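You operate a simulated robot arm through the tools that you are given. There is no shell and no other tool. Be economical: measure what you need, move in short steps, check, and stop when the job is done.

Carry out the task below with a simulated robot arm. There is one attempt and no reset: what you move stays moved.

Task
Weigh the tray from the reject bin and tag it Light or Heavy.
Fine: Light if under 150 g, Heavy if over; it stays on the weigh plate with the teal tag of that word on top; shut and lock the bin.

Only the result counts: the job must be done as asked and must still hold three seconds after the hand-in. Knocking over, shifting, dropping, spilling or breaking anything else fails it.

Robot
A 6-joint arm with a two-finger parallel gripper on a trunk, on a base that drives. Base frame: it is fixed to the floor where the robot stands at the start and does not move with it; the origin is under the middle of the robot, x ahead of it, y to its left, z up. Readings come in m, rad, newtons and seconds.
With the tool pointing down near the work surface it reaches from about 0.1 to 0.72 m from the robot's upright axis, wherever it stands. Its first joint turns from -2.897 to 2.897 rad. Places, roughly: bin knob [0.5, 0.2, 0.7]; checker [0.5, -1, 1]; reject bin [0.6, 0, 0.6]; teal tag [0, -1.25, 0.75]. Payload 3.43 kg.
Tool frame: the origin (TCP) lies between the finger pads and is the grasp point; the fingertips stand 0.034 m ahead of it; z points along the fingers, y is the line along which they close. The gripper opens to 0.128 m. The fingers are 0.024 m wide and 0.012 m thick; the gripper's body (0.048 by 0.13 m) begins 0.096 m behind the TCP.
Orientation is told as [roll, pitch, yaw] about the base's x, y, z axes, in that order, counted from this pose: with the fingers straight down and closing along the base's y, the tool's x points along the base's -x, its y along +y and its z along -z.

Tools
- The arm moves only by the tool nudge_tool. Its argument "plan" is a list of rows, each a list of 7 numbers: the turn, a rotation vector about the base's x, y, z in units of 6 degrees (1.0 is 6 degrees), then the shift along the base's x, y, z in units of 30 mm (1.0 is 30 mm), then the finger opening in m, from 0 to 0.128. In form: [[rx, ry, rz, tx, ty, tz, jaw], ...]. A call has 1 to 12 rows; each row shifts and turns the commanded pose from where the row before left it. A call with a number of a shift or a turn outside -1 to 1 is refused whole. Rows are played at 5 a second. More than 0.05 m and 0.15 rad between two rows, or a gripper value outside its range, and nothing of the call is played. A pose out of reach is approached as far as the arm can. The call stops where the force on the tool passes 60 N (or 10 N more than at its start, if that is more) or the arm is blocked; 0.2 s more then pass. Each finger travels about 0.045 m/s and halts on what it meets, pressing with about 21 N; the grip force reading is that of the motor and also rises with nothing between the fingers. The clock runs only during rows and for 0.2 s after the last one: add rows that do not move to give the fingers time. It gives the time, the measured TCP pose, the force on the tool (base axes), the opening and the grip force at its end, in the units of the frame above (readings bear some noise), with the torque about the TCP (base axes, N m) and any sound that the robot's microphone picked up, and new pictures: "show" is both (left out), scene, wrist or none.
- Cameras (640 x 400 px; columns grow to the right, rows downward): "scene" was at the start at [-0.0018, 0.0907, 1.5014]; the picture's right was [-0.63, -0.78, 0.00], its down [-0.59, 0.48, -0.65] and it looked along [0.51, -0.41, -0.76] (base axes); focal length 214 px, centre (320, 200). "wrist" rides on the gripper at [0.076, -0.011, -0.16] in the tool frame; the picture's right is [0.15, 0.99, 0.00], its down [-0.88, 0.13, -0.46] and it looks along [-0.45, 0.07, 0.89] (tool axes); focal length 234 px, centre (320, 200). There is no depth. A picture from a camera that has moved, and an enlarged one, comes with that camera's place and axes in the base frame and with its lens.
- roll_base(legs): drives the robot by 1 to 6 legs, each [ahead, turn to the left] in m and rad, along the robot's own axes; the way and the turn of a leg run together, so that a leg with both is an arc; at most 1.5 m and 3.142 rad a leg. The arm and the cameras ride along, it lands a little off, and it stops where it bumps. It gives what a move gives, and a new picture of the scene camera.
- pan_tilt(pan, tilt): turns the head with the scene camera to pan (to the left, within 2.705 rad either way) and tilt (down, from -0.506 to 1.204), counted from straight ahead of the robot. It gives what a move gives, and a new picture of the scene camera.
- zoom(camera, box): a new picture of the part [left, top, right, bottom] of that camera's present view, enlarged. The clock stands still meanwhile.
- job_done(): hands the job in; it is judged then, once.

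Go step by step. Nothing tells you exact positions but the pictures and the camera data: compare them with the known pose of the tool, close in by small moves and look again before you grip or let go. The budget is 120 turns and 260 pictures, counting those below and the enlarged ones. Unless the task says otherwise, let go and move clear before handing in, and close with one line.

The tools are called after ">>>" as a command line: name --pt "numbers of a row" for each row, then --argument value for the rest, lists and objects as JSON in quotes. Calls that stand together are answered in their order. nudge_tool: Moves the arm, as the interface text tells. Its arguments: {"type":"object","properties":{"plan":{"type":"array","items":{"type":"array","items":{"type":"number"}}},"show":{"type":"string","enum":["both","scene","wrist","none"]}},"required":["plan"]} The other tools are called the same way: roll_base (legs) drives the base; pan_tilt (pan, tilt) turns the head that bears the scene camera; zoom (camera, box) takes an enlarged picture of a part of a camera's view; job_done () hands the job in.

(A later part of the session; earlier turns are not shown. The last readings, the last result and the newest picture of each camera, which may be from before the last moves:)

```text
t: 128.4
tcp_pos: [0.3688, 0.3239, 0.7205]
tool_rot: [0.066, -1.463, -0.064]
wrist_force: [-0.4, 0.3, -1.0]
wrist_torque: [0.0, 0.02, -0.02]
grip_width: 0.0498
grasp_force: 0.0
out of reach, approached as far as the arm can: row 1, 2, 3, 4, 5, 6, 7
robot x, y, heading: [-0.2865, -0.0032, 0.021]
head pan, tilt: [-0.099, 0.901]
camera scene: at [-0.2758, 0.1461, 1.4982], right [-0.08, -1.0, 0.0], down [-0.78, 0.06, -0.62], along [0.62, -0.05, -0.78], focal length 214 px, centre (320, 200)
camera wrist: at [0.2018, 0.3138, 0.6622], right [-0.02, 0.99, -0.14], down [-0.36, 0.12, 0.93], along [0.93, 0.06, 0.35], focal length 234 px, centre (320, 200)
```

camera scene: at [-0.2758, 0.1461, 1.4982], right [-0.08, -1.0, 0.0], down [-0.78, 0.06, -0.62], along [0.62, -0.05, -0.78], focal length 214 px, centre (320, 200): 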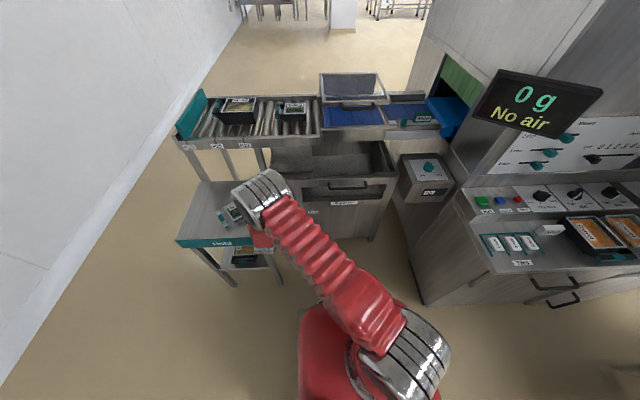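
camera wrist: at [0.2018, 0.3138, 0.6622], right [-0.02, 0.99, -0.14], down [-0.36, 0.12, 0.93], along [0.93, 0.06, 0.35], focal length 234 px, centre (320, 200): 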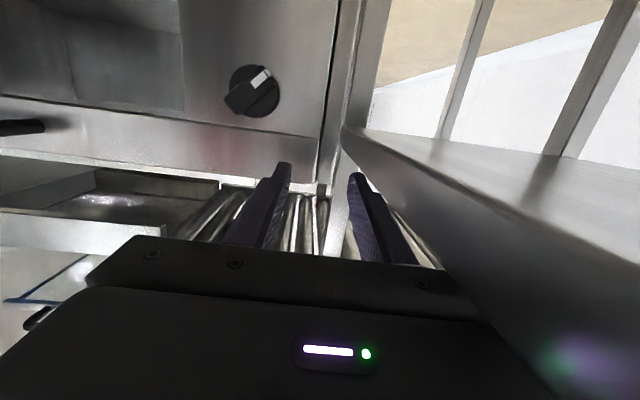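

The arm drifts left near the table, so I turn the base a little right, which brings this same arm posture in front of the knob.

>>> roll_base --legs '[[0, -0.11]]'

>>> nudge_tool --pt "0 0 0 -0.2 0 -0.5 0.05" --pt "0 0 0 0 0 -0.5 0.05" --pt "0 0 0 0 0 0 0.05"

```text
t: 129.5
tcp_pos: [0.3999, 0.251, 0.7215]
tool_rot: [0.024, -1.464, -0.132]
wrist_force: [0.3, 0.1, 1.0]
wrist_torque: [0.03, 0.0, 0.01]
grip_width: 0.05
grasp_force: 0.0
robot x, y, heading: [-0.2866, -0.0031, -0.082]
head pan, tilt: [-0.099, 0.901]
camera scene: at [-0.2598, 0.1492, 1.4982], right [-0.18, -0.98, 0.0], down [-0.77, 0.14, -0.62], along [0.61, -0.11, -0.78], focal length 214 px, centre (320, 200)
```

scene: 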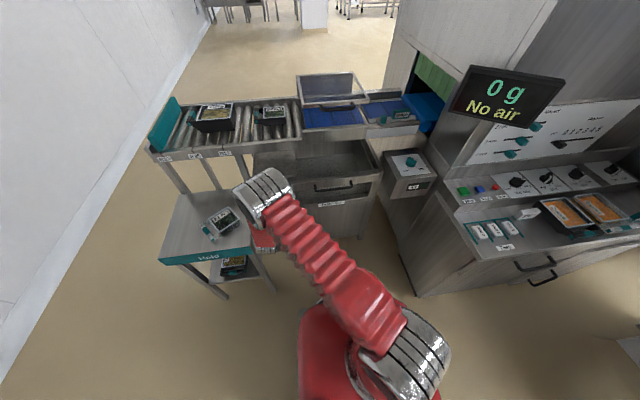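

```text
t: 130.3
tcp_pos: [0.3972, 0.2559, 0.6926]
tool_rot: [-0.055, -1.46, -0.058]
wrist_force: [0.1, 0.2, 0.6]
wrist_torque: [0.0, 0.02, -0.01]
grip_width: 0.05
grasp_force: 0.1
out of reach, approached as far as the arm can: row 2
robot x, y, heading: [-0.2852, -0.0013, -0.084]
head pan, tilt: [-0.099, 0.901]
camera scene: at [-0.2598, 0.1492, 1.4982], right [-0.18, -0.98, 0.0], down [-0.77, 0.14, -0.62], along [0.61, -0.11, -0.78], focal length 214 px, centre (320, 200)
camera wrist: at [0.2311, 0.2635, 0.634], right [0.1, 0.98, -0.15], down [-0.34, 0.18, 0.92], along [0.94, -0.04, 0.35], focal length 234 px, centre (320, 200)
```

scene: 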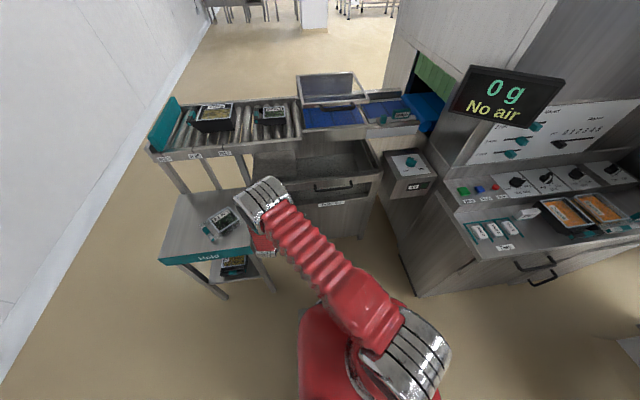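
wrist: 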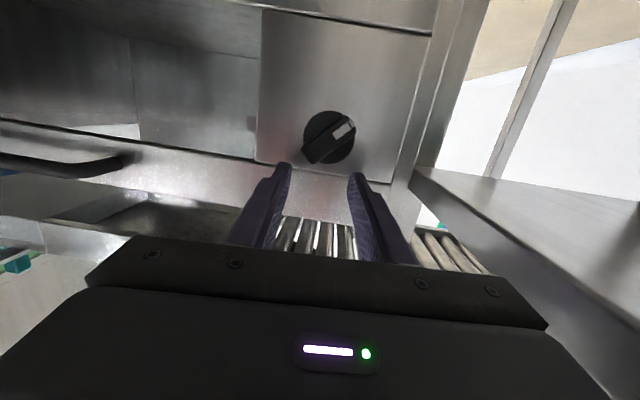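

The knob is right ahead, slightly lower (z≈0.652). I back off 5 cm, lower, and roll 45° to match the bar.

>>> nudge_tool --pt "0 0 0 -0.8 0 0 0.05" --pt "0 0 0 -0.8 0 -0.5 0.05" --pt "1 0 0 0 0 -0.7 0.05" --pt "1 0 0 0 0 0 0.05" --pt "1 0 0 0 0 0 0.05" --pt "1 0 0 0 0 0 0.05" --pt "1 0 0 0 0 0 0.05" --pt "1 0 0 0 0 0 0.05" --pt "1 0 0 0 0 0 0.05" --pt "0.5 0 0 0 0 0 0.05" --pt "0 0 0 0 0 0 0.05"

```text
t: 130.9
tcp_pos: [0.3755, 0.2709, 0.6836]
tool_rot: [-0.069, -1.456, -0.062]
wrist_force: [-2.0, -4.0, -1.4]
wrist_torque: [-0.17, -0.14, 0.77]
grip_width: 0.0499
grasp_force: 0.1
out of reach, approached as far as the arm can: row 1, 2, 3
robot x, y, heading: [-0.2836, -0.0015, -0.088]
head pan, tilt: [-0.099, 0.901]
stopped in row 3: the force on the tool passed its limit at 116 N (the readings are from after the stop); the commanded pose is now the measured one
camera scene: at [-0.2598, 0.1491, 1.4982], right [-0.18, -0.98, 0.0], down [-0.77, 0.14, -0.62], along [0.61, -0.11, -0.78], focal length 214 px, centre (320, 200)
camera wrist: at [0.2089, 0.2819, 0.626], right [0.11, 0.98, -0.15], down [-0.33, 0.18, 0.93], along [0.94, -0.05, 0.35], focal length 234 px, centre (320, 200)
```

scene: 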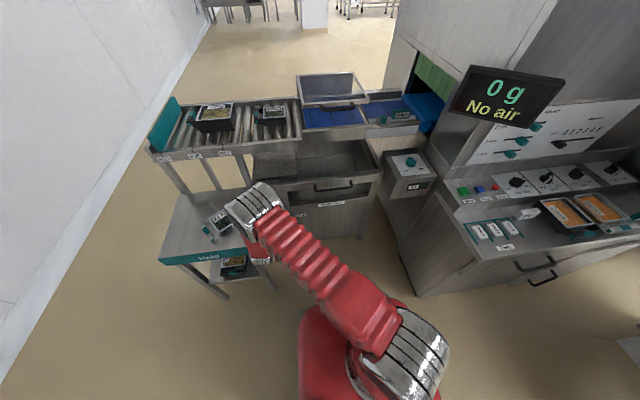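
wrist: 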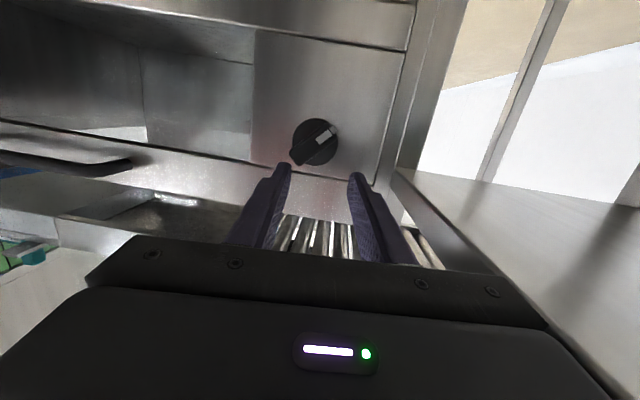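

That stopped against the table edge behind the hand; I retreat upward. A better way is to come at the knob from above right, clear of the table.

>>> nudge_tool --pt "0 0 0 0 -0.3 0.5 0.05" --pt "0 0 0 0 -0.3 1 0.05" --pt "0 0 0 0 -0.3 1 0.05" --pt "0 0 0 -0.5 -0.5 1 0.05" --pt "0 1 0 -0.5 -1 1 0.05" --pt "0 1 0 -0.5 -1 1 0.05" --pt "0 1 0 0 -1 0 0.05" --pt "0 1 0 0 -1 0 0.05" --pt "0 1 0 0 0 0 0.05" --pt "0 1 0 0 0 0 0.05" --pt "0 1 0 0 0 0 0.05" --pt "0 1 0 0 0 0 0.05" --show "both"

```text
t: 133.5
tcp_pos: [0.3314, 0.1099, 0.8485]
tool_rot: [-0.122, -0.621, -0.01]
wrist_force: [-0.3, 0.0, -0.1]
wrist_torque: [0.01, 0.0, 0.0]
grip_width: 0.0497
grasp_force: 0.0
robot x, y, heading: [-0.2846, 0.0048, -0.082]
head pan, tilt: [-0.099, 0.901]
camera scene: at [-0.2599, 0.1492, 1.4982], right [-0.18, -0.98, 0.0], down [-0.77, 0.14, -0.62], along [0.61, -0.11, -0.78], focal length 214 px, centre (320, 200)
camera wrist: at [0.1772, 0.1211, 0.9347], right [-0.04, 0.98, -0.18], down [0.46, 0.18, 0.87], along [0.89, -0.05, -0.46], focal length 234 px, centre (320, 200)
```

scene: 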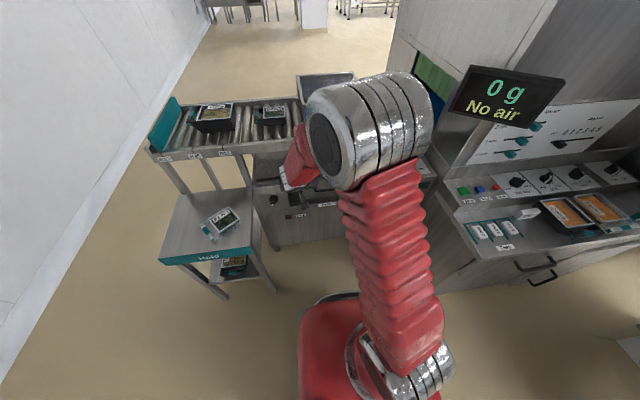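
wrist: 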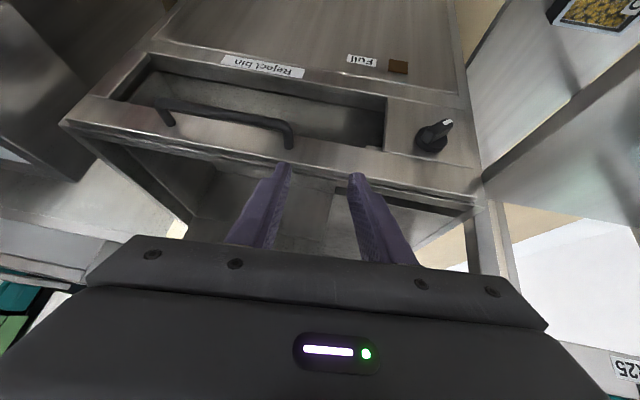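

>>> nudge_tool --pt "1 0 0 0 0 0 0.05" --pt "1 0 0 0 0 0 0.05" --pt "1 0 0 0 0 0 0.05" --pt "1 0 0 0 0 0 0.05" --pt "1 0 0 0 0 0 0.05" --pt "1 0 0 0 0 0 0.05" --pt "1 0 0 0 0.5 -0.5 0.05" --pt "1 0 0 0 0.5 -0.5 0.05" --pt "0.6 0 0 0 0.5 -0.5 0.05" --pt "0 0 0 0 0 0 0.05" --show "both"

```text
t: 135.7
tcp_pos: [0.3283, 0.1522, 0.7999]
tool_rot: [0.799, -0.383, -0.479]
wrist_force: [0.7, 0.1, 0.3]
wrist_torque: [-0.01, 0.05, 0.01]
grip_width: 0.0502
grasp_force: 0.1
out of reach, approached as far as the arm can: row 3
robot x, y, heading: [-0.2849, -0.0021, -0.079]
head pan, tilt: [-0.099, 0.901]
camera scene: at [-0.2598, 0.1491, 1.4982], right [-0.18, -0.98, 0.0], down [-0.77, 0.14, -0.62], along [0.61, -0.11, -0.78], focal length 214 px, centre (320, 200)
camera wrist: at [0.1751, 0.0949, 0.8668], right [-0.04, 0.8, 0.6], down [0.48, -0.51, 0.71], along [0.88, 0.32, -0.36], focal length 234 px, centre (320, 200)
```

scene: 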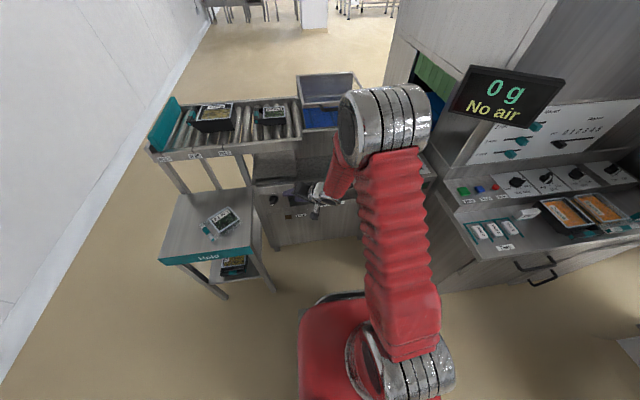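
wrist: 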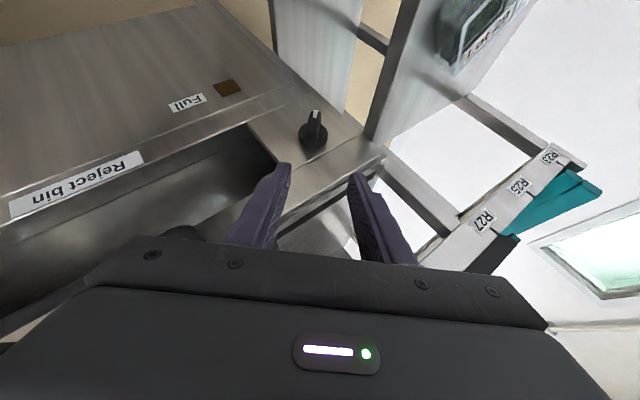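

The bar now lines up with the fingers. I move in along the finger direction, stopping short to check.

>>> nudge_tool --pt "0 0 0 0.45 0.55 -0.75 0.05" --pt "0 0 0 0.45 0.55 -0.75 0.05" --pt "0 0 0 0.45 0.55 -0.75 0.05" --pt "0 0 0 0.45 0.5 -0.75 0.05" --pt "0 0 0 0 0 0 0.05" --show "wrist"

>>> zoom --camera "wrist" --box '[240, 80, 400, 240]'

```text
t: 136.9
tcp_pos: [0.3803, 0.2171, 0.7098]
tool_rot: [0.797, -0.382, -0.478]
wrist_force: [-0.7, -0.2, -0.9]
wrist_torque: [0.0, -0.01, 0.0]
grip_width: 0.0499
grasp_force: 0.1
robot x, y, heading: [-0.2865, 0.0015, -0.084]
head pan, tilt: [-0.099, 0.901]
camera wrist: at [0.2285, 0.1605, 0.777], right [-0.04, 0.8, 0.6], down [0.48, -0.51, 0.71], along [0.88, 0.32, -0.37], focal length 234 px, centre (320, 200)
```

wrist: 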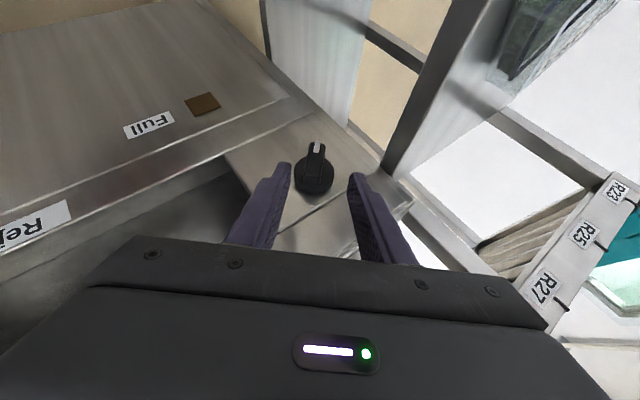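

```text
2.50 times, centred on (320, 160) of wrist
camera zoom: at [0.2285, 0.1605, 0.777], right [-0.04, 0.8, 0.6], down [0.48, -0.51, 0.71], along [0.88, 0.32, -0.37], focal length 585 px, centre (320, 300)
```

zoom: 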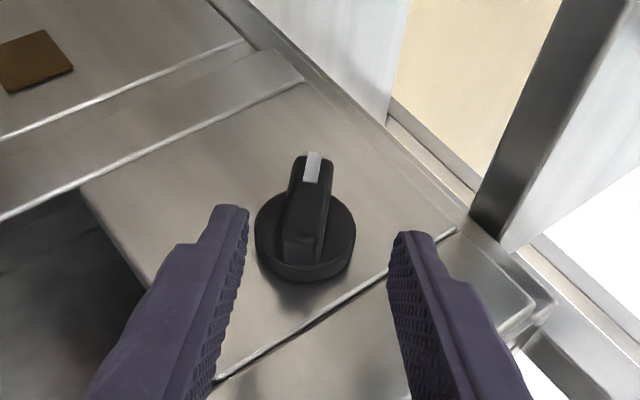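

>>> nudge_tool --pt "0 0 0 0.28 0.2 -0.38 0.044" --pt "0 0 0 0.28 0.2 -0.38 0.044" --pt "0 0 0 0 0 0 0.044" --show "wrist"

>>> zoom --camera "wrist" --box '[240, 80, 400, 240]'

```text
t: 137.7
tcp_pos: [0.3978, 0.2285, 0.6876]
tool_rot: [0.795, -0.382, -0.478]
wrist_force: [1.3, 0.1, -0.3]
wrist_torque: [-0.02, 0.0, -0.02]
grip_width: 0.044
grasp_force: 0.1
robot x, y, heading: [-0.286, 0.0025, -0.088]
head pan, tilt: [-0.099, 0.901]
camera wrist: at [0.2449, 0.1716, 0.7546], right [-0.04, 0.8, 0.6], down [0.48, -0.51, 0.71], along [0.88, 0.32, -0.37], focal length 234 px, centre (320, 200)
```

wrist: 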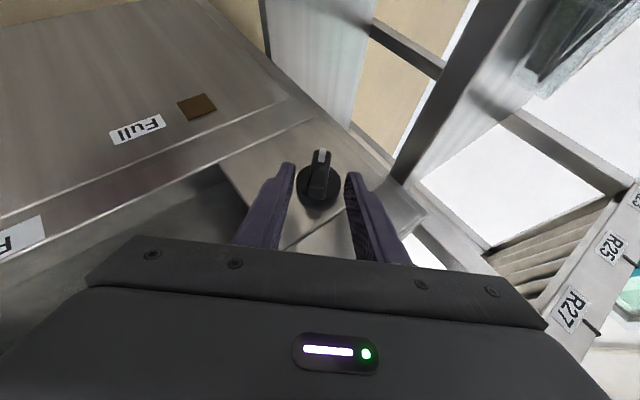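

```text
2.50 times, centred on (320, 160) of wrist
camera zoom: at [0.2449, 0.1716, 0.7546], right [-0.04, 0.8, 0.6], down [0.48, -0.51, 0.71], along [0.88, 0.32, -0.37], focal length 585 px, centre (320, 300)
```

zoom: 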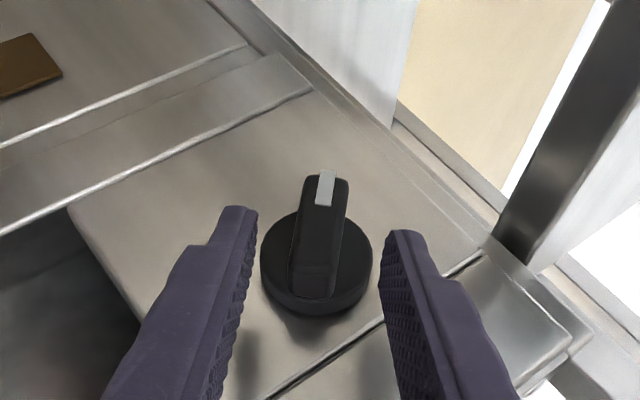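

>>> nudge_tool --pt "0 0 0 0.6 0.35 -0.43 0.044" --pt "0 0 0 0.6 0.35 -0.43 0.044" --pt "0 0 0 0 0 0 0.044" --show "wrist"

>>> zoom --camera "wrist" --box '[240, 80, 400, 240]'

```text
t: 138.3
tcp_pos: [0.4234, 0.2484, 0.6618]
tool_rot: [0.791, -0.379, -0.464]
wrist_force: [-11.7, 0.0, 4.2]
wrist_torque: [0.09, -0.11, 0.38]
grip_width: 0.045
grasp_force: 0.2
robot x, y, heading: [-0.2872, 0.0012, -0.078]
head pan, tilt: [-0.099, 0.901]
stopped in row 2: the force on the tool passed its limit at 206 N (the readings are from after the stop); the commanded pose is now the measured one
camera wrist: at [0.2717, 0.1902, 0.7308], right [-0.04, 0.8, 0.6], down [0.49, -0.51, 0.71], along [0.87, 0.32, -0.37], focal length 234 px, centre (320, 200)
```

wrist: 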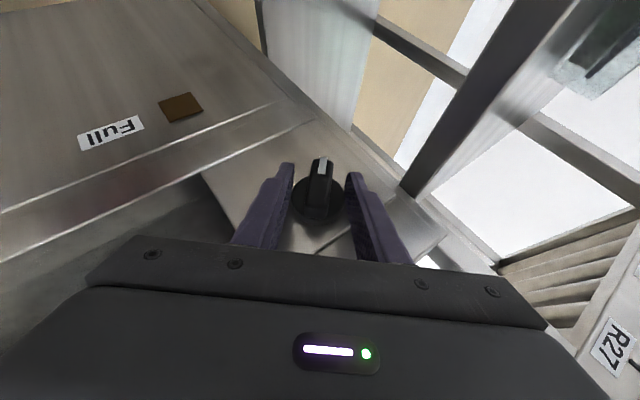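

```text
2.50 times, centred on (320, 160) of wrist
camera zoom: at [0.2717, 0.1902, 0.7308], right [-0.04, 0.8, 0.6], down [0.49, -0.51, 0.71], along [0.87, 0.32, -0.37], focal length 585 px, centre (320, 300)
```

zoom: 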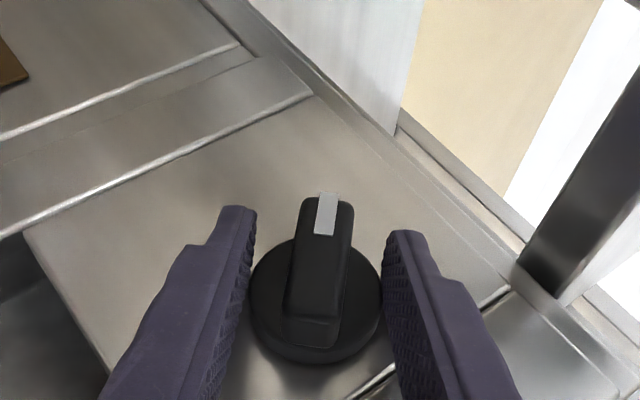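

The fingertips touched the face plate. I back off about 13 mm and close on the bar.

>>> nudge_tool --pt "0 0 0 -0.27 -0.23 0.3 0.044" --pt "0 0 0 0 0 0 0.03" --pt "0 0 0 0 0 0 0.01" --pt "0 0 0 0 0 0 0.0" --pt "0 0 0 0 0 0 0.0" --show "wrist"

>>> zoom --camera "wrist" --box '[240, 80, 400, 240]'

```text
t: 139.5
tcp_pos: [0.4173, 0.242, 0.6727]
tool_rot: [0.794, -0.381, -0.467]
wrist_force: [3.9, 12.9, 1.2]
wrist_torque: [0.2, -0.03, 0.19]
grip_width: 0.0443
grasp_force: 44.6
robot x, y, heading: [-0.2883, -0.0019, -0.085]
head pan, tilt: [-0.099, 0.901]
camera wrist: at [0.266, 0.1825, 0.741], right [-0.04, 0.8, 0.6], down [0.49, -0.51, 0.71], along [0.87, 0.32, -0.37], focal length 234 px, centre (320, 200)
```

wrist: 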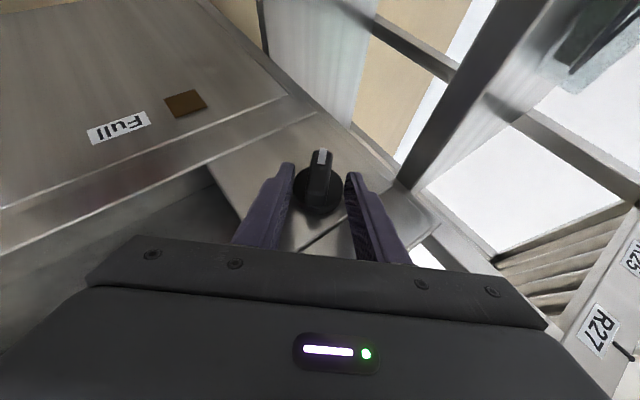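

```text
2.50 times, centred on (320, 160) of wrist
camera zoom: at [0.266, 0.1825, 0.741], right [-0.04, 0.8, 0.6], down [0.49, -0.51, 0.71], along [0.87, 0.32, -0.37], focal length 585 px, centre (320, 300)
```

zoom: 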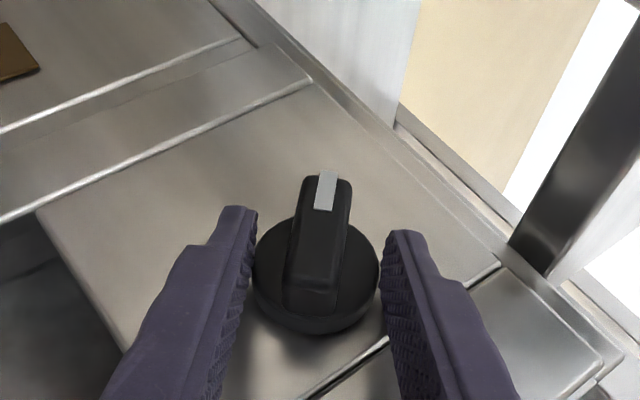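

It holds the round base (44 mm). I back off another 12 mm to grip the bar itself.

>>> nudge_tool --pt "0 0 0 0 0 0 0.05" --pt "0 0 0 -0.25 -0.2 0.26 0.05" --pt "0 0 0 0 0 0 0.03" --pt "0 0 0 0 0 0 0.01" --pt "0 0 0 0 0 0 0.0" --pt "0 0 0 0 0 0 0.0" --show "wrist"

>>> zoom --camera "wrist" --box '[240, 80, 400, 240]'

```text
t: 140.9
tcp_pos: [0.4102, 0.2335, 0.6805]
tool_rot: [0.79, -0.38, -0.468]
wrist_force: [-1.8, -5.8, -1.9]
wrist_torque: [-0.18, -0.63, 0.38]
grip_width: 0.019
grasp_force: 44.7
robot x, y, heading: [-0.2869, 0.0002, -0.083]
head pan, tilt: [-0.099, 0.901]
camera wrist: at [0.2579, 0.1757, 0.7484], right [-0.04, 0.8, 0.6], down [0.49, -0.51, 0.71], along [0.87, 0.32, -0.37], focal length 234 px, centre (320, 200)
```

wrist: 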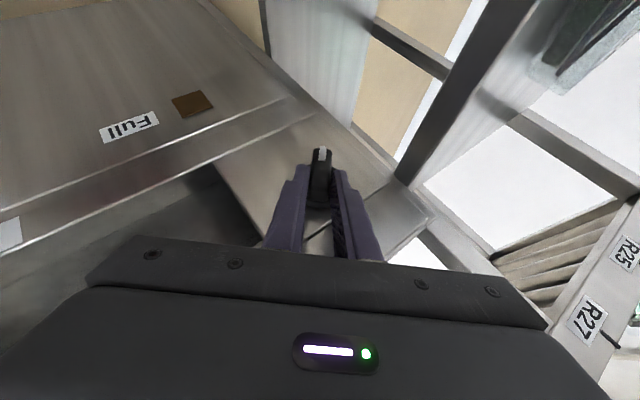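

```text
2.50 times, centred on (320, 160) of wrist
camera zoom: at [0.2579, 0.1757, 0.7484], right [-0.04, 0.8, 0.6], down [0.49, -0.51, 0.71], along [0.87, 0.32, -0.37], focal length 585 px, centre (320, 300)
```

zoom: 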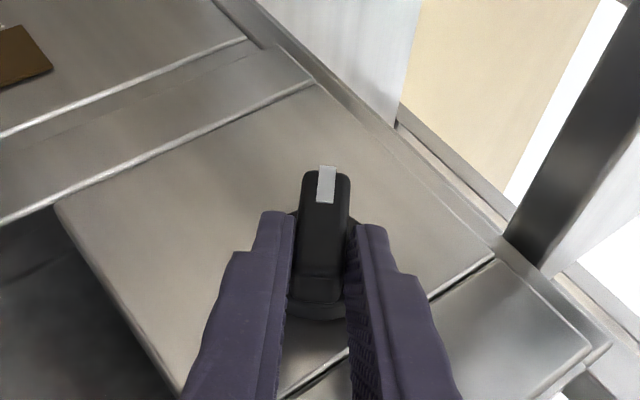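

The bar is gripped (19 mm). Other switches here run from lower-left to lower-right, so I try turning it through "down" with a few small steps.

>>> nudge_tool --pt "-0.7 0 0 0 0.06 0.06 0.0" --pt "-0.7 0 0 0 0.06 0.06 0.0" --pt "-0.7 0 0 0 0.06 0.06 0.0" --pt "0 0 0 0 0 0 0.0" --show "wrist"

>>> zoom --camera "wrist" --box '[240, 80, 400, 240]'

```text
t: 141.9
tcp_pos: [0.4074, 0.2404, 0.6828]
tool_rot: [0.566, -0.469, -0.375]
wrist_force: [1.1, -2.8, -20.5]
wrist_torque: [-0.42, -0.07, 0.73]
grip_width: 0.0187
grasp_force: 45.1
robot x, y, heading: [-0.282, -0.0011, -0.088]
head pan, tilt: [-0.099, 0.901]
camera wrist: at [0.2567, 0.1982, 0.7641], right [-0.04, 0.91, 0.41], down [0.49, -0.34, 0.8], along [0.87, 0.23, -0.43], focal length 234 px, centre (320, 200)
```

wrist: 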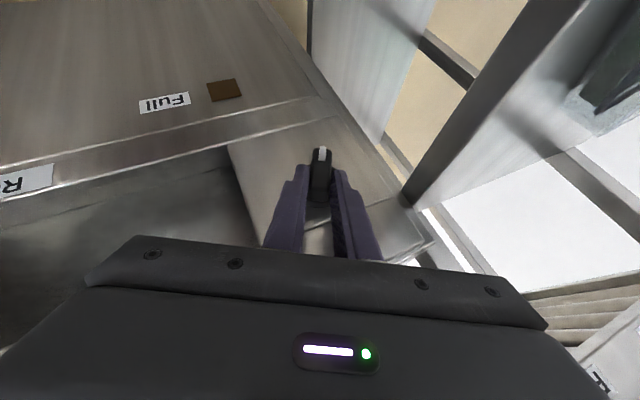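

```text
2.50 times, centred on (320, 160) of wrist
camera zoom: at [0.2567, 0.1982, 0.7641], right [-0.04, 0.91, 0.41], down [0.49, -0.34, 0.8], along [0.87, 0.23, -0.43], focal length 585 px, centre (320, 300)
```

zoom: 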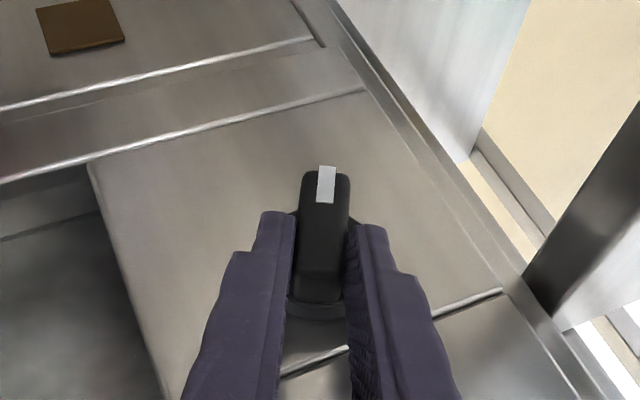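

The knob turns freely this way. I go on.

>>> nudge_tool --pt "-0.7 0 0 0 0.06 -0.1 0.0" --pt "-0.7 0 0 0 0.06 0.02 0.0" --pt "-0.7 0 0 0 0.06 0.02 0.0" --pt "-0.7 0 0 0 0.06 0.02 0.0" --pt "-0.7 0 0 0 0.06 0.02 0.0" --pt "0 0 0 0 0 0 0.0" --show "both"

```text
t: 142.9
tcp_pos: [0.4121, 0.2481, 0.6843]
tool_rot: [0.273, -0.563, -0.185]
wrist_force: [-7.9, -5.7, 5.1]
wrist_torque: [-0.12, -0.82, 0.24]
grip_width: 0.0177
grasp_force: 45.0
robot x, y, heading: [-0.2875, 0.0002, -0.085]
head pan, tilt: [-0.099, 0.901]
stopped in row 4: the force on the tool passed its limit at 73 N (the readings are from after the stop); the commanded pose is now the measured one
camera scene: at [-0.2603, 0.149, 1.4982], right [-0.18, -0.98, 0.0], down [-0.77, 0.14, -0.62], along [0.61, -0.11, -0.78], focal length 214 px, centre (320, 200)
camera wrist: at [0.2591, 0.2218, 0.7707], right [-0.09, 0.99, 0.15], down [0.48, -0.09, 0.87], along [0.87, 0.15, -0.47], focal length 234 px, centre (320, 200)
```

scene: 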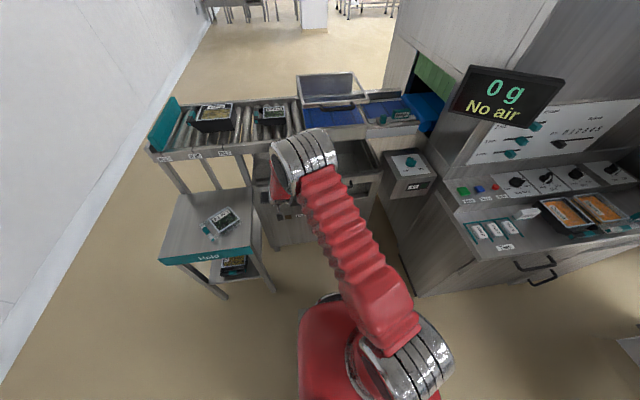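
wrist: 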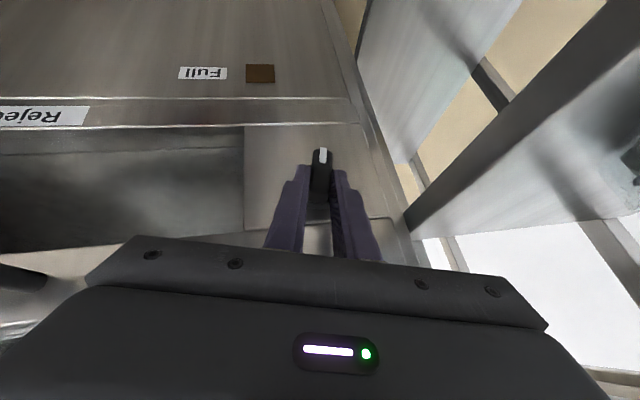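

>>> nudge_tool --pt "-0.5 0 0 0 0.03 0 0.0" --pt "-0.5 0 0 0 0.03 0 0.0" --pt "-0.5 0 0 0 0.03 0 0.0" --pt "0 0 0 0 0 0 0.0" --show "wrist"

>>> zoom --camera "wrist" --box '[220, 60, 420, 240]'

```text
t: 143.9
tcp_pos: [0.4107, 0.2514, 0.6847]
tool_rot: [0.148, -0.592, -0.118]
wrist_force: [-25.4, -4.8, 6.6]
wrist_torque: [-0.16, -0.6, 0.33]
grip_width: 0.0178
grasp_force: 45.1
out of reach, approached as far as the arm can: row 2
robot x, y, heading: [-0.2861, 0.0007, -0.085]
head pan, tilt: [-0.099, 0.901]
camera wrist: at [0.2586, 0.2346, 0.7715], right [-0.09, 1.0, 0.04], down [0.47, 0.01, 0.88], along [0.88, 0.1, -0.47], focal length 234 px, centre (320, 200)
```

wrist: 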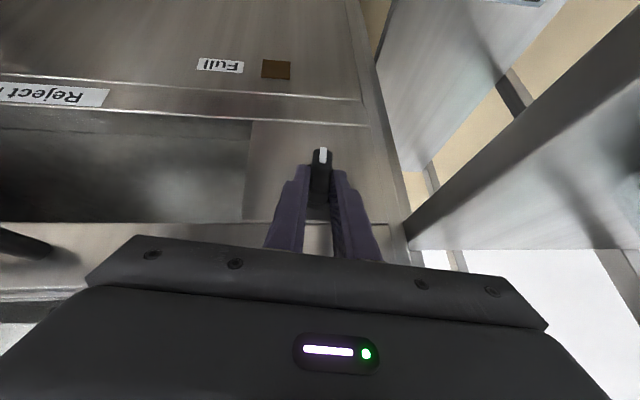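

```text
2.22 times, centred on (320, 150) of wrist
camera zoom: at [0.2586, 0.2346, 0.7715], right [-0.09, 1.0, 0.04], down [0.47, 0.01, 0.88], along [0.88, 0.1, -0.47], focal length 520 px, centre (320, 311)
```

zoom: 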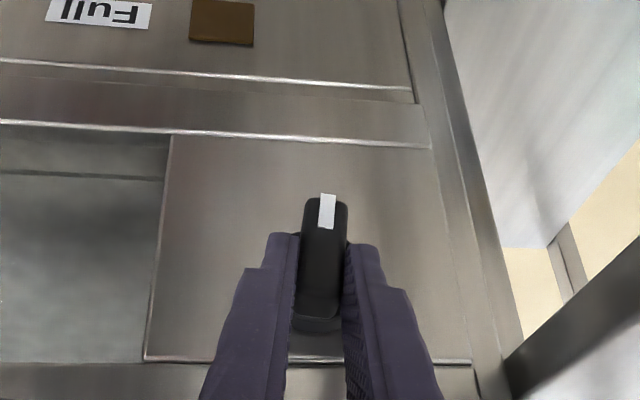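

The latch tail that was visible beside the plate has slid away behind it, i.e. the bolt is moving toward the frame: this is the locking direction. I continue until a stop.

>>> nudge_tool --pt "-0.6 0 0 -0.1 0.04 0 0.0" --pt "-0.6 0 0 0 0.04 0 0.0" --pt "-0.6 0 0 0 0.04 0 0.0" --pt "0 0 0 0 0 0 0.0" --show "wrist"

>>> zoom --camera "wrist" --box '[220, 60, 420, 240]'

```text
t: 144.9
tcp_pos: [0.4098, 0.2572, 0.6832]
tool_rot: [-0.08, -0.598, 0.014]
wrist_force: [17.9, 26.4, -13.8]
wrist_torque: [0.24, 0.14, 0.25]
grip_width: 0.0178
grasp_force: 45.0
robot x, y, heading: [-0.2875, 0.0016, -0.079]
head pan, tilt: [-0.099, 0.901]
camera wrist: at [0.2569, 0.2559, 0.7734], right [-0.09, 0.98, -0.15], down [0.47, 0.17, 0.86], along [0.88, 0.01, -0.48], focal length 234 px, centre (320, 200)
```

wrist: 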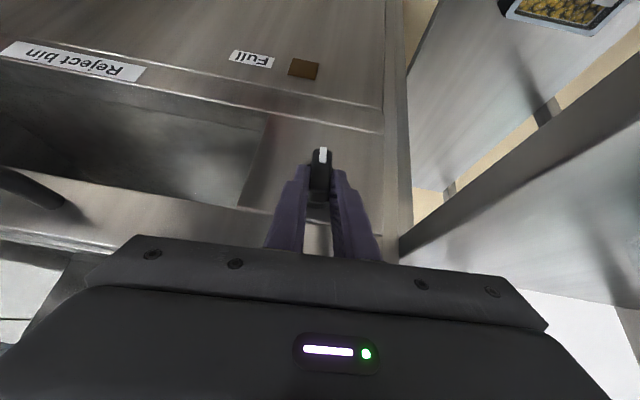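

```text
2.22 times, centred on (320, 150) of wrist
camera zoom: at [0.2569, 0.2559, 0.7734], right [-0.09, 0.98, -0.15], down [0.47, 0.17, 0.86], along [0.88, 0.01, -0.48], focal length 520 px, centre (320, 311)
```

zoom: 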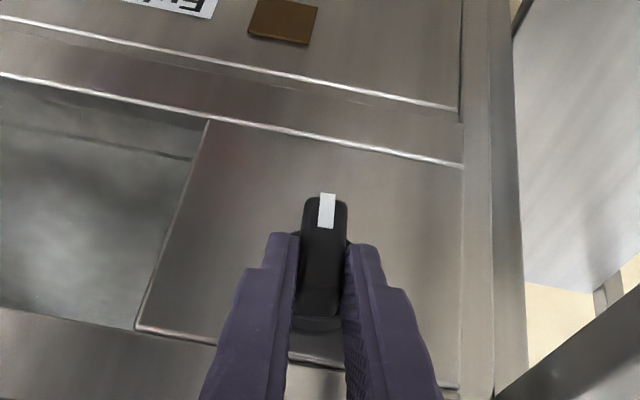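

>>> nudge_tool --pt "-0.7 0 0 -0.02 0.15 -0.03 0.0" --pt "-0.7 0 0 0 0.09 -0.03 0.0" --pt "-0.7 0 0 0 0.09 -0.04 0.0" --pt "0 0 0 0 0 0 0.0" --show "wrist"

>>> nudge_tool --pt "-0.7 0 0 0 0.08 -0.04 0.0" --pt "-0.7 0 0 0 0.08 -0.05 0.0" --pt "0 0 0 0 0 0 0.0" --show "wrist"

```text
t: 145.9
tcp_pos: [0.4092, 0.2643, 0.6829]
tool_rot: [-0.344, -0.584, 0.159]
wrist_force: [2.3, -3.3, 37.8]
wrist_torque: [-0.42, -0.25, 0.49]
grip_width: 0.0178
grasp_force: 44.9
robot x, y, heading: [-0.2857, 0.0001, -0.086]
head pan, tilt: [-0.099, 0.901]
camera wrist: at [0.2564, 0.2831, 0.7695], right [-0.08, 0.93, -0.36], down [0.47, 0.36, 0.81], along [0.88, -0.1, -0.47], focal length 234 px, centre (320, 200)
```

wrist: 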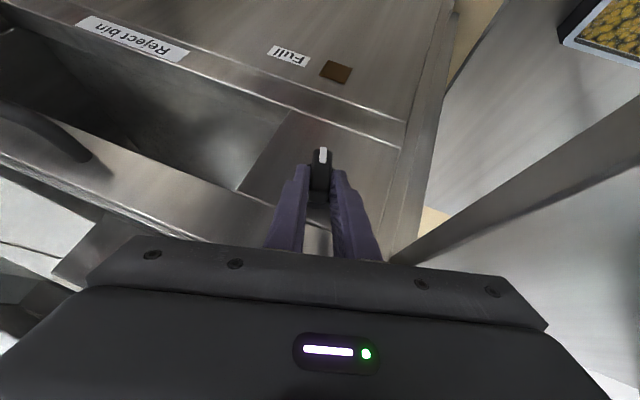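

```text
t: 146.7
tcp_pos: [0.409, 0.2665, 0.6805]
tool_rot: [-0.518, -0.555, 0.247]
wrist_force: [8.5, -20.2, 46.5]
wrist_torque: [-0.86, -0.78, 0.61]
grip_width: 0.0178
grasp_force: 45.0
robot x, y, heading: [-0.2853, -0.0031, -0.086]
head pan, tilt: [-0.099, 0.901]
camera wrist: at [0.2564, 0.2998, 0.7634], right [-0.08, 0.87, -0.49], down [0.47, 0.47, 0.75], along [0.88, -0.17, -0.45], focal length 234 px, centre (320, 200)
```

wrist: 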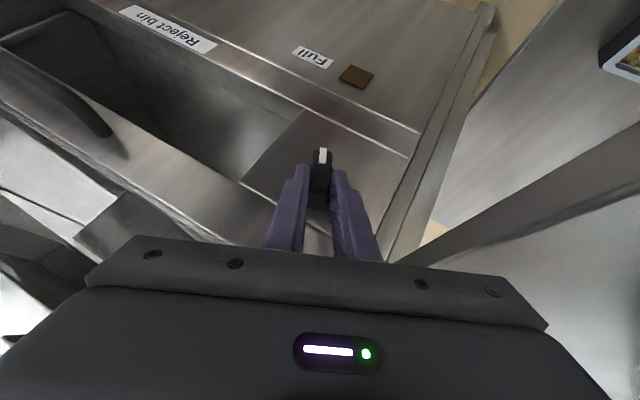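

>>> nudge_tool --pt "0 0 0 0 -0.1 0.15 0.0" --pt "-0.6 0 0 0 0.05 -0.03 0.0" --pt "-0.6 0 0 0 0.05 -0.03 0.0" --pt "0 0 0 0 0 0 0.0" --show "wrist"

>>> nudge_tool --pt "-0.6 0 0 0 0.05 -0.03 0.0" --pt "-0.6 0 0 0 0.05 -0.03 0.0" --pt "0 0 0 0 0 0 0.0" --show "wrist"

```text
t: 147.7
tcp_pos: [0.4073, 0.2689, 0.6793]
tool_rot: [-0.646, -0.515, 0.318]
wrist_force: [30.9, -0.2, -2.6]
wrist_torque: [5.05, 2.39, 1.88]
grip_width: 0.018
grasp_force: 44.8
robot x, y, heading: [-0.2844, 0.0009, -0.081]
head pan, tilt: [-0.099, 0.901]
camera wrist: at [0.2554, 0.3118, 0.7584], right [-0.09, 0.8, -0.59], down [0.48, 0.56, 0.68], along [0.88, -0.22, -0.43], focal length 234 px, centre (320, 200)
```

wrist: 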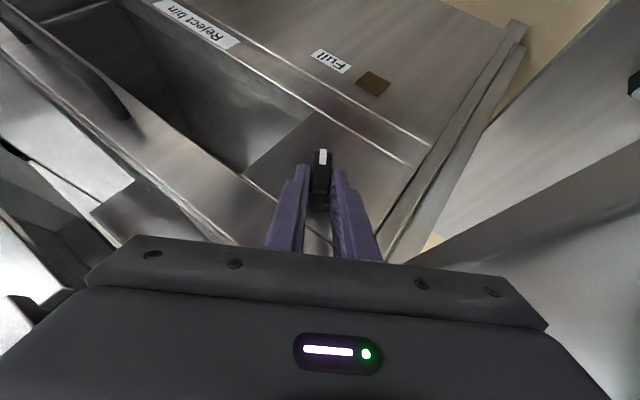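

```text
t: 148.1
tcp_pos: [0.4084, 0.2765, 0.6843]
tool_rot: [-0.708, -0.503, 0.352]
wrist_force: [-8.4, 10.3, 7.2]
wrist_torque: [1.09, 1.8, -0.15]
grip_width: 0.0179
grasp_force: 45.0
robot x, y, heading: [-0.2867, 0.002, -0.082]
head pan, tilt: [-0.099, 0.901]
stopped in row 2: the force on the tool passed its limit at 90 N (the readings are from after the stop); the commanded pose is now the measured one
camera wrist: at [0.2548, 0.3212, 0.7606], right [-0.09, 0.77, -0.64], down [0.47, 0.59, 0.65], along [0.88, -0.24, -0.41], focal length 234 px, centre (320, 200)
```

wrist: 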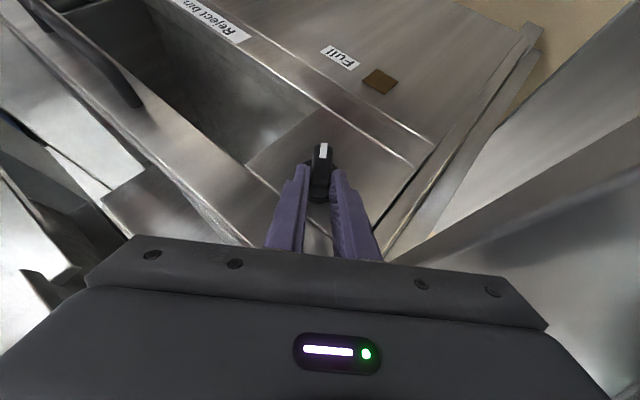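

A clear torque stop: the knob has reached its end, pointing lower right. I release and back away to look.

>>> nudge_tool --pt "0 0 0 0 0 0 0.02" --pt "0 0 0 0 0 0 0.05" --pt "0 0 0 -0.5 0.3 0.5 0.05" --pt "0 0 0 -0.6 0.2 0.8 0.05" --pt "0 0 0 -0.8 0 1 0.05" --pt "1 0 0 -0.3 -0.5 1 0.05" --pt "1 0 0 0 -0.5 0.5 0.05" --pt "1 0 0 0 -0.5 0 0.05" --pt "1 0 0 0 0 0 0.05" --pt "1 0 0 0 0 0 0.05" --pt "1 0 0 0 0 0 0.05" --pt "0 0 0 0 0 0 0.05" --show "both"

>>> zoom --camera "wrist" --box '[200, 40, 440, 240]'

```text
t: 150.7
tcp_pos: [0.343, 0.2423, 0.7974]
tool_rot: [0.024, -0.602, -0.05]
wrist_force: [-0.8, -0.3, -0.3]
wrist_torque: [-0.03, -0.01, -0.02]
grip_width: 0.05
grasp_force: 0.1
robot x, y, heading: [-0.2851, -0.0004, -0.082]
head pan, tilt: [-0.099, 0.901]
camera scene: at [-0.2601, 0.1492, 1.4982], right [-0.18, -0.98, 0.0], down [-0.77, 0.14, -0.62], along [0.61, -0.11, -0.78], focal length 214 px, centre (320, 200)
camera wrist: at [0.19, 0.236, 0.8858], right [-0.09, 0.99, -0.06], down [0.47, 0.1, 0.88], along [0.88, 0.05, -0.48], focal length 234 px, centre (320, 200)
```

scene: 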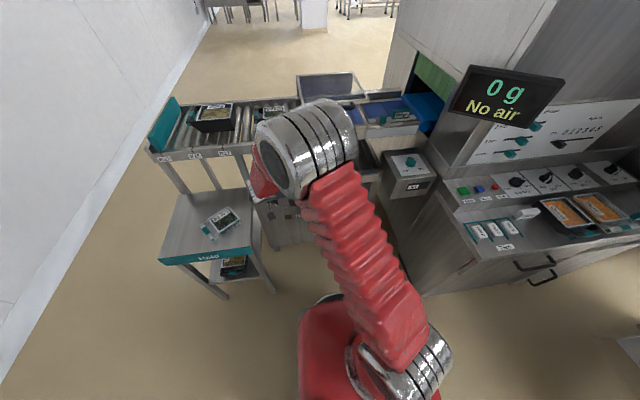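
wrist: 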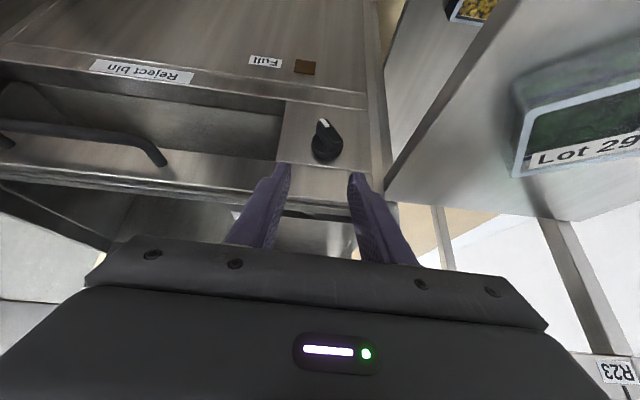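

```text
2.00 times, centred on (320, 140) of wrist
camera zoom: at [0.19, 0.236, 0.8858], right [-0.09, 0.99, -0.06], down [0.47, 0.1, 0.88], along [0.88, 0.05, -0.48], focal length 468 px, centre (320, 320)
```

zoom: 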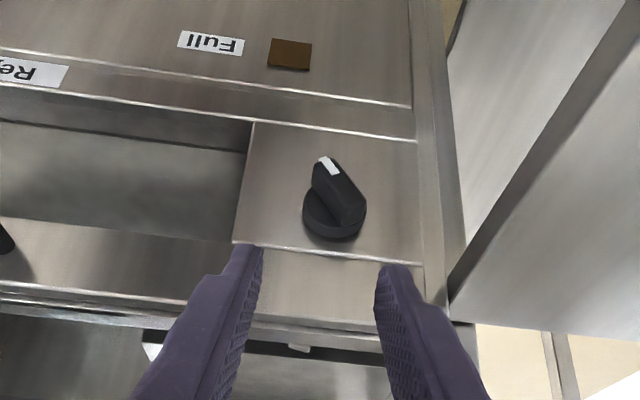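

The pointer stands about 30° past straight down; I'm not sure this is the end of travel, since the hand may have been near the table. I'll push the bar's tail further with closed fingers from the right side, clear of the table.

>>> nudge_tool --pt "0 0 0 0.3 -0.5 -0.5 0.0" --pt "0 0 0 0.6 -0.5 -0.7 0.0" --pt "0 0 0 0.5 0 -0.7 0.0" --pt "0 0 0 0.5 0 -0.7 0.0" --pt "0 0 0 0.3 0 -0.5 0.0" --pt "0 0 0 0 0 0 0.0" --show "wrist"

>>> zoom --camera "wrist" --box '[240, 80, 400, 240]'

```text
t: 152.1
tcp_pos: [0.4083, 0.2146, 0.7053]
tool_rot: [0.023, -0.603, -0.047]
wrist_force: [1.2, -0.6, 0.7]
wrist_torque: [0.0, -0.02, -0.01]
grip_width: 0.0
grasp_force: 21.1
robot x, y, heading: [-0.2878, -0.0, -0.081]
head pan, tilt: [-0.099, 0.901]
camera wrist: at [0.2555, 0.2078, 0.7931], right [-0.09, 0.99, -0.06], down [0.47, 0.1, 0.88], along [0.88, 0.05, -0.48], focal length 234 px, centre (320, 200)
```

wrist: 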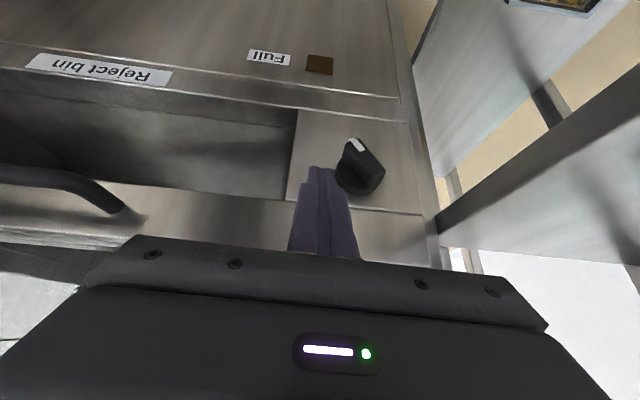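

```text
2.50 times, centred on (320, 160) of wrist
camera zoom: at [0.2555, 0.2078, 0.7931], right [-0.09, 0.99, -0.06], down [0.47, 0.1, 0.88], along [0.88, 0.05, -0.48], focal length 585 px, centre (320, 300)
```

zoom: 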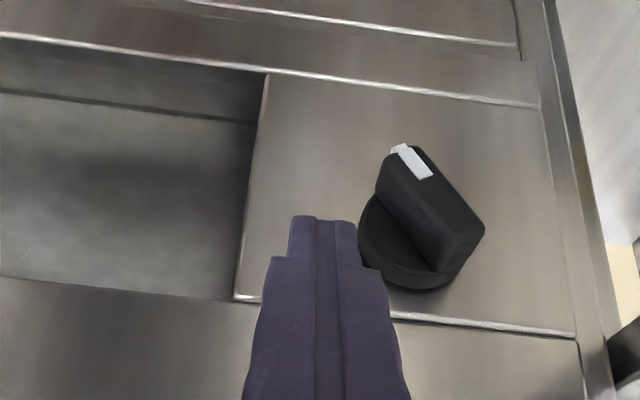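

>>> nudge_tool --pt "0 0 0 0.1 0.4 -0.05 0.0" --pt "0 0 0 0 0.3 0 0.0" --pt "0 0 0 0 0.15 0 0.0" --pt "0 0 0 0 0 0 0.0" --show "wrist"

>>> zoom --camera "wrist" --box '[240, 80, 400, 240]'

```text
t: 153.1
tcp_pos: [0.4109, 0.2397, 0.7047]
tool_rot: [0.023, -0.601, -0.048]
wrist_force: [0.2, -0.2, -0.3]
wrist_torque: [-0.02, -0.02, -0.02]
grip_width: 0.0001
grasp_force: 21.1
robot x, y, heading: [-0.2897, -0.0024, -0.085]
head pan, tilt: [-0.099, 0.901]
camera wrist: at [0.2579, 0.2331, 0.7923], right [-0.09, 0.99, -0.06], down [0.47, 0.1, 0.88], along [0.88, 0.05, -0.48], focal length 234 px, centre (320, 200)
```

wrist: 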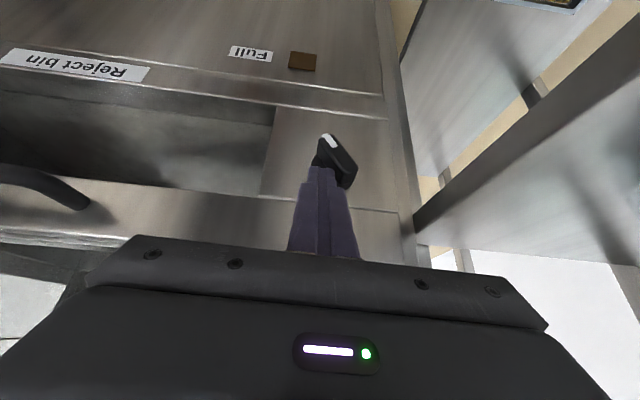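

```text
2.50 times, centred on (320, 160) of wrist
camera zoom: at [0.2579, 0.2331, 0.7923], right [-0.09, 0.99, -0.06], down [0.47, 0.1, 0.88], along [0.88, 0.05, -0.48], focal length 585 px, centre (320, 300)
```

zoom: 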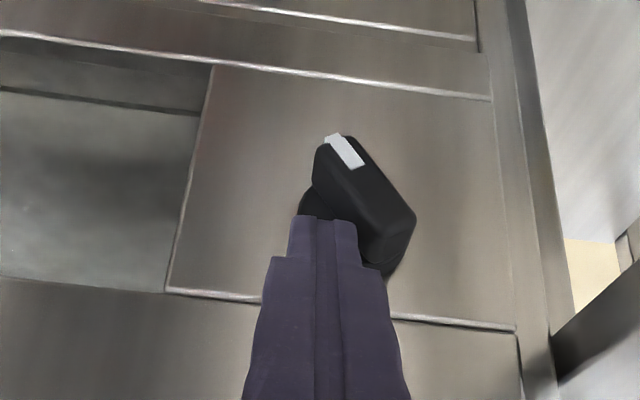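

>>> nudge_tool --pt "0 0 0 0 0.2 0 0.0" --pt "0 0 0 0 0.2 0 0.0" --pt "0 0 0 0 0.15 0 0.0" --pt "0 0 0 0 0 0 0.0" --show "wrist"

>>> zoom --camera "wrist" --box '[240, 80, 400, 240]'

```text
t: 154.0
tcp_pos: [0.411, 0.247, 0.7034]
tool_rot: [0.007, -0.603, -0.055]
wrist_force: [-8.6, -5.9, 8.8]
wrist_torque: [-0.1, 0.21, 0.03]
grip_width: 0.0
grasp_force: 20.8
robot x, y, heading: [-0.289, -0.0036, -0.086]
head pan, tilt: [-0.099, 0.901]
stopped in row 4: the force on the tool passed its limit at 62 N (the readings are from after the stop); the commanded pose is now the measured one
camera wrist: at [0.2578, 0.2428, 0.7924], right [-0.07, 0.99, -0.08], down [0.47, 0.1, 0.88], along [0.88, 0.03, -0.48], focal length 234 px, centre (320, 200)
```

wrist: 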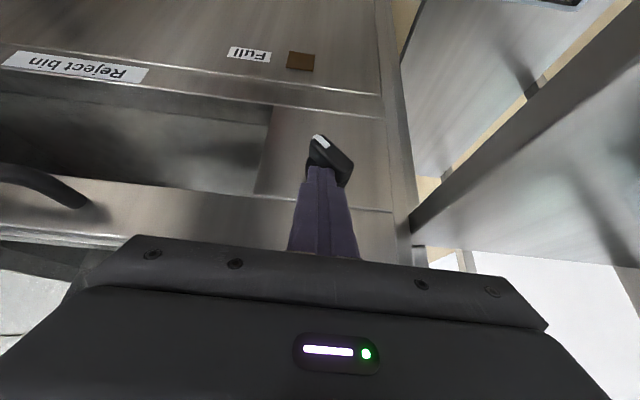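

```text
2.50 times, centred on (320, 160) of wrist
camera zoom: at [0.2578, 0.2428, 0.7924], right [-0.07, 0.99, -0.08], down [0.47, 0.1, 0.88], along [0.88, 0.03, -0.48], focal length 585 px, centre (320, 300)
```

zoom: 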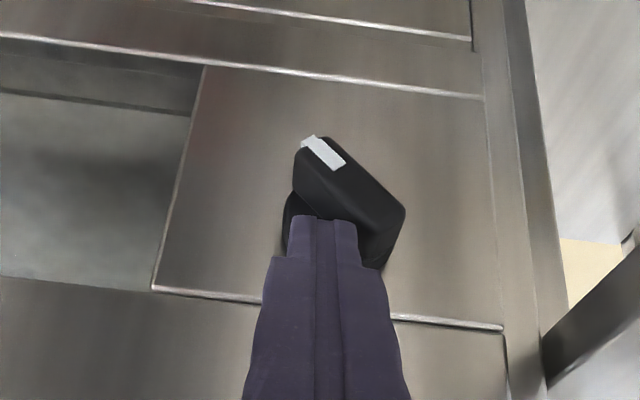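

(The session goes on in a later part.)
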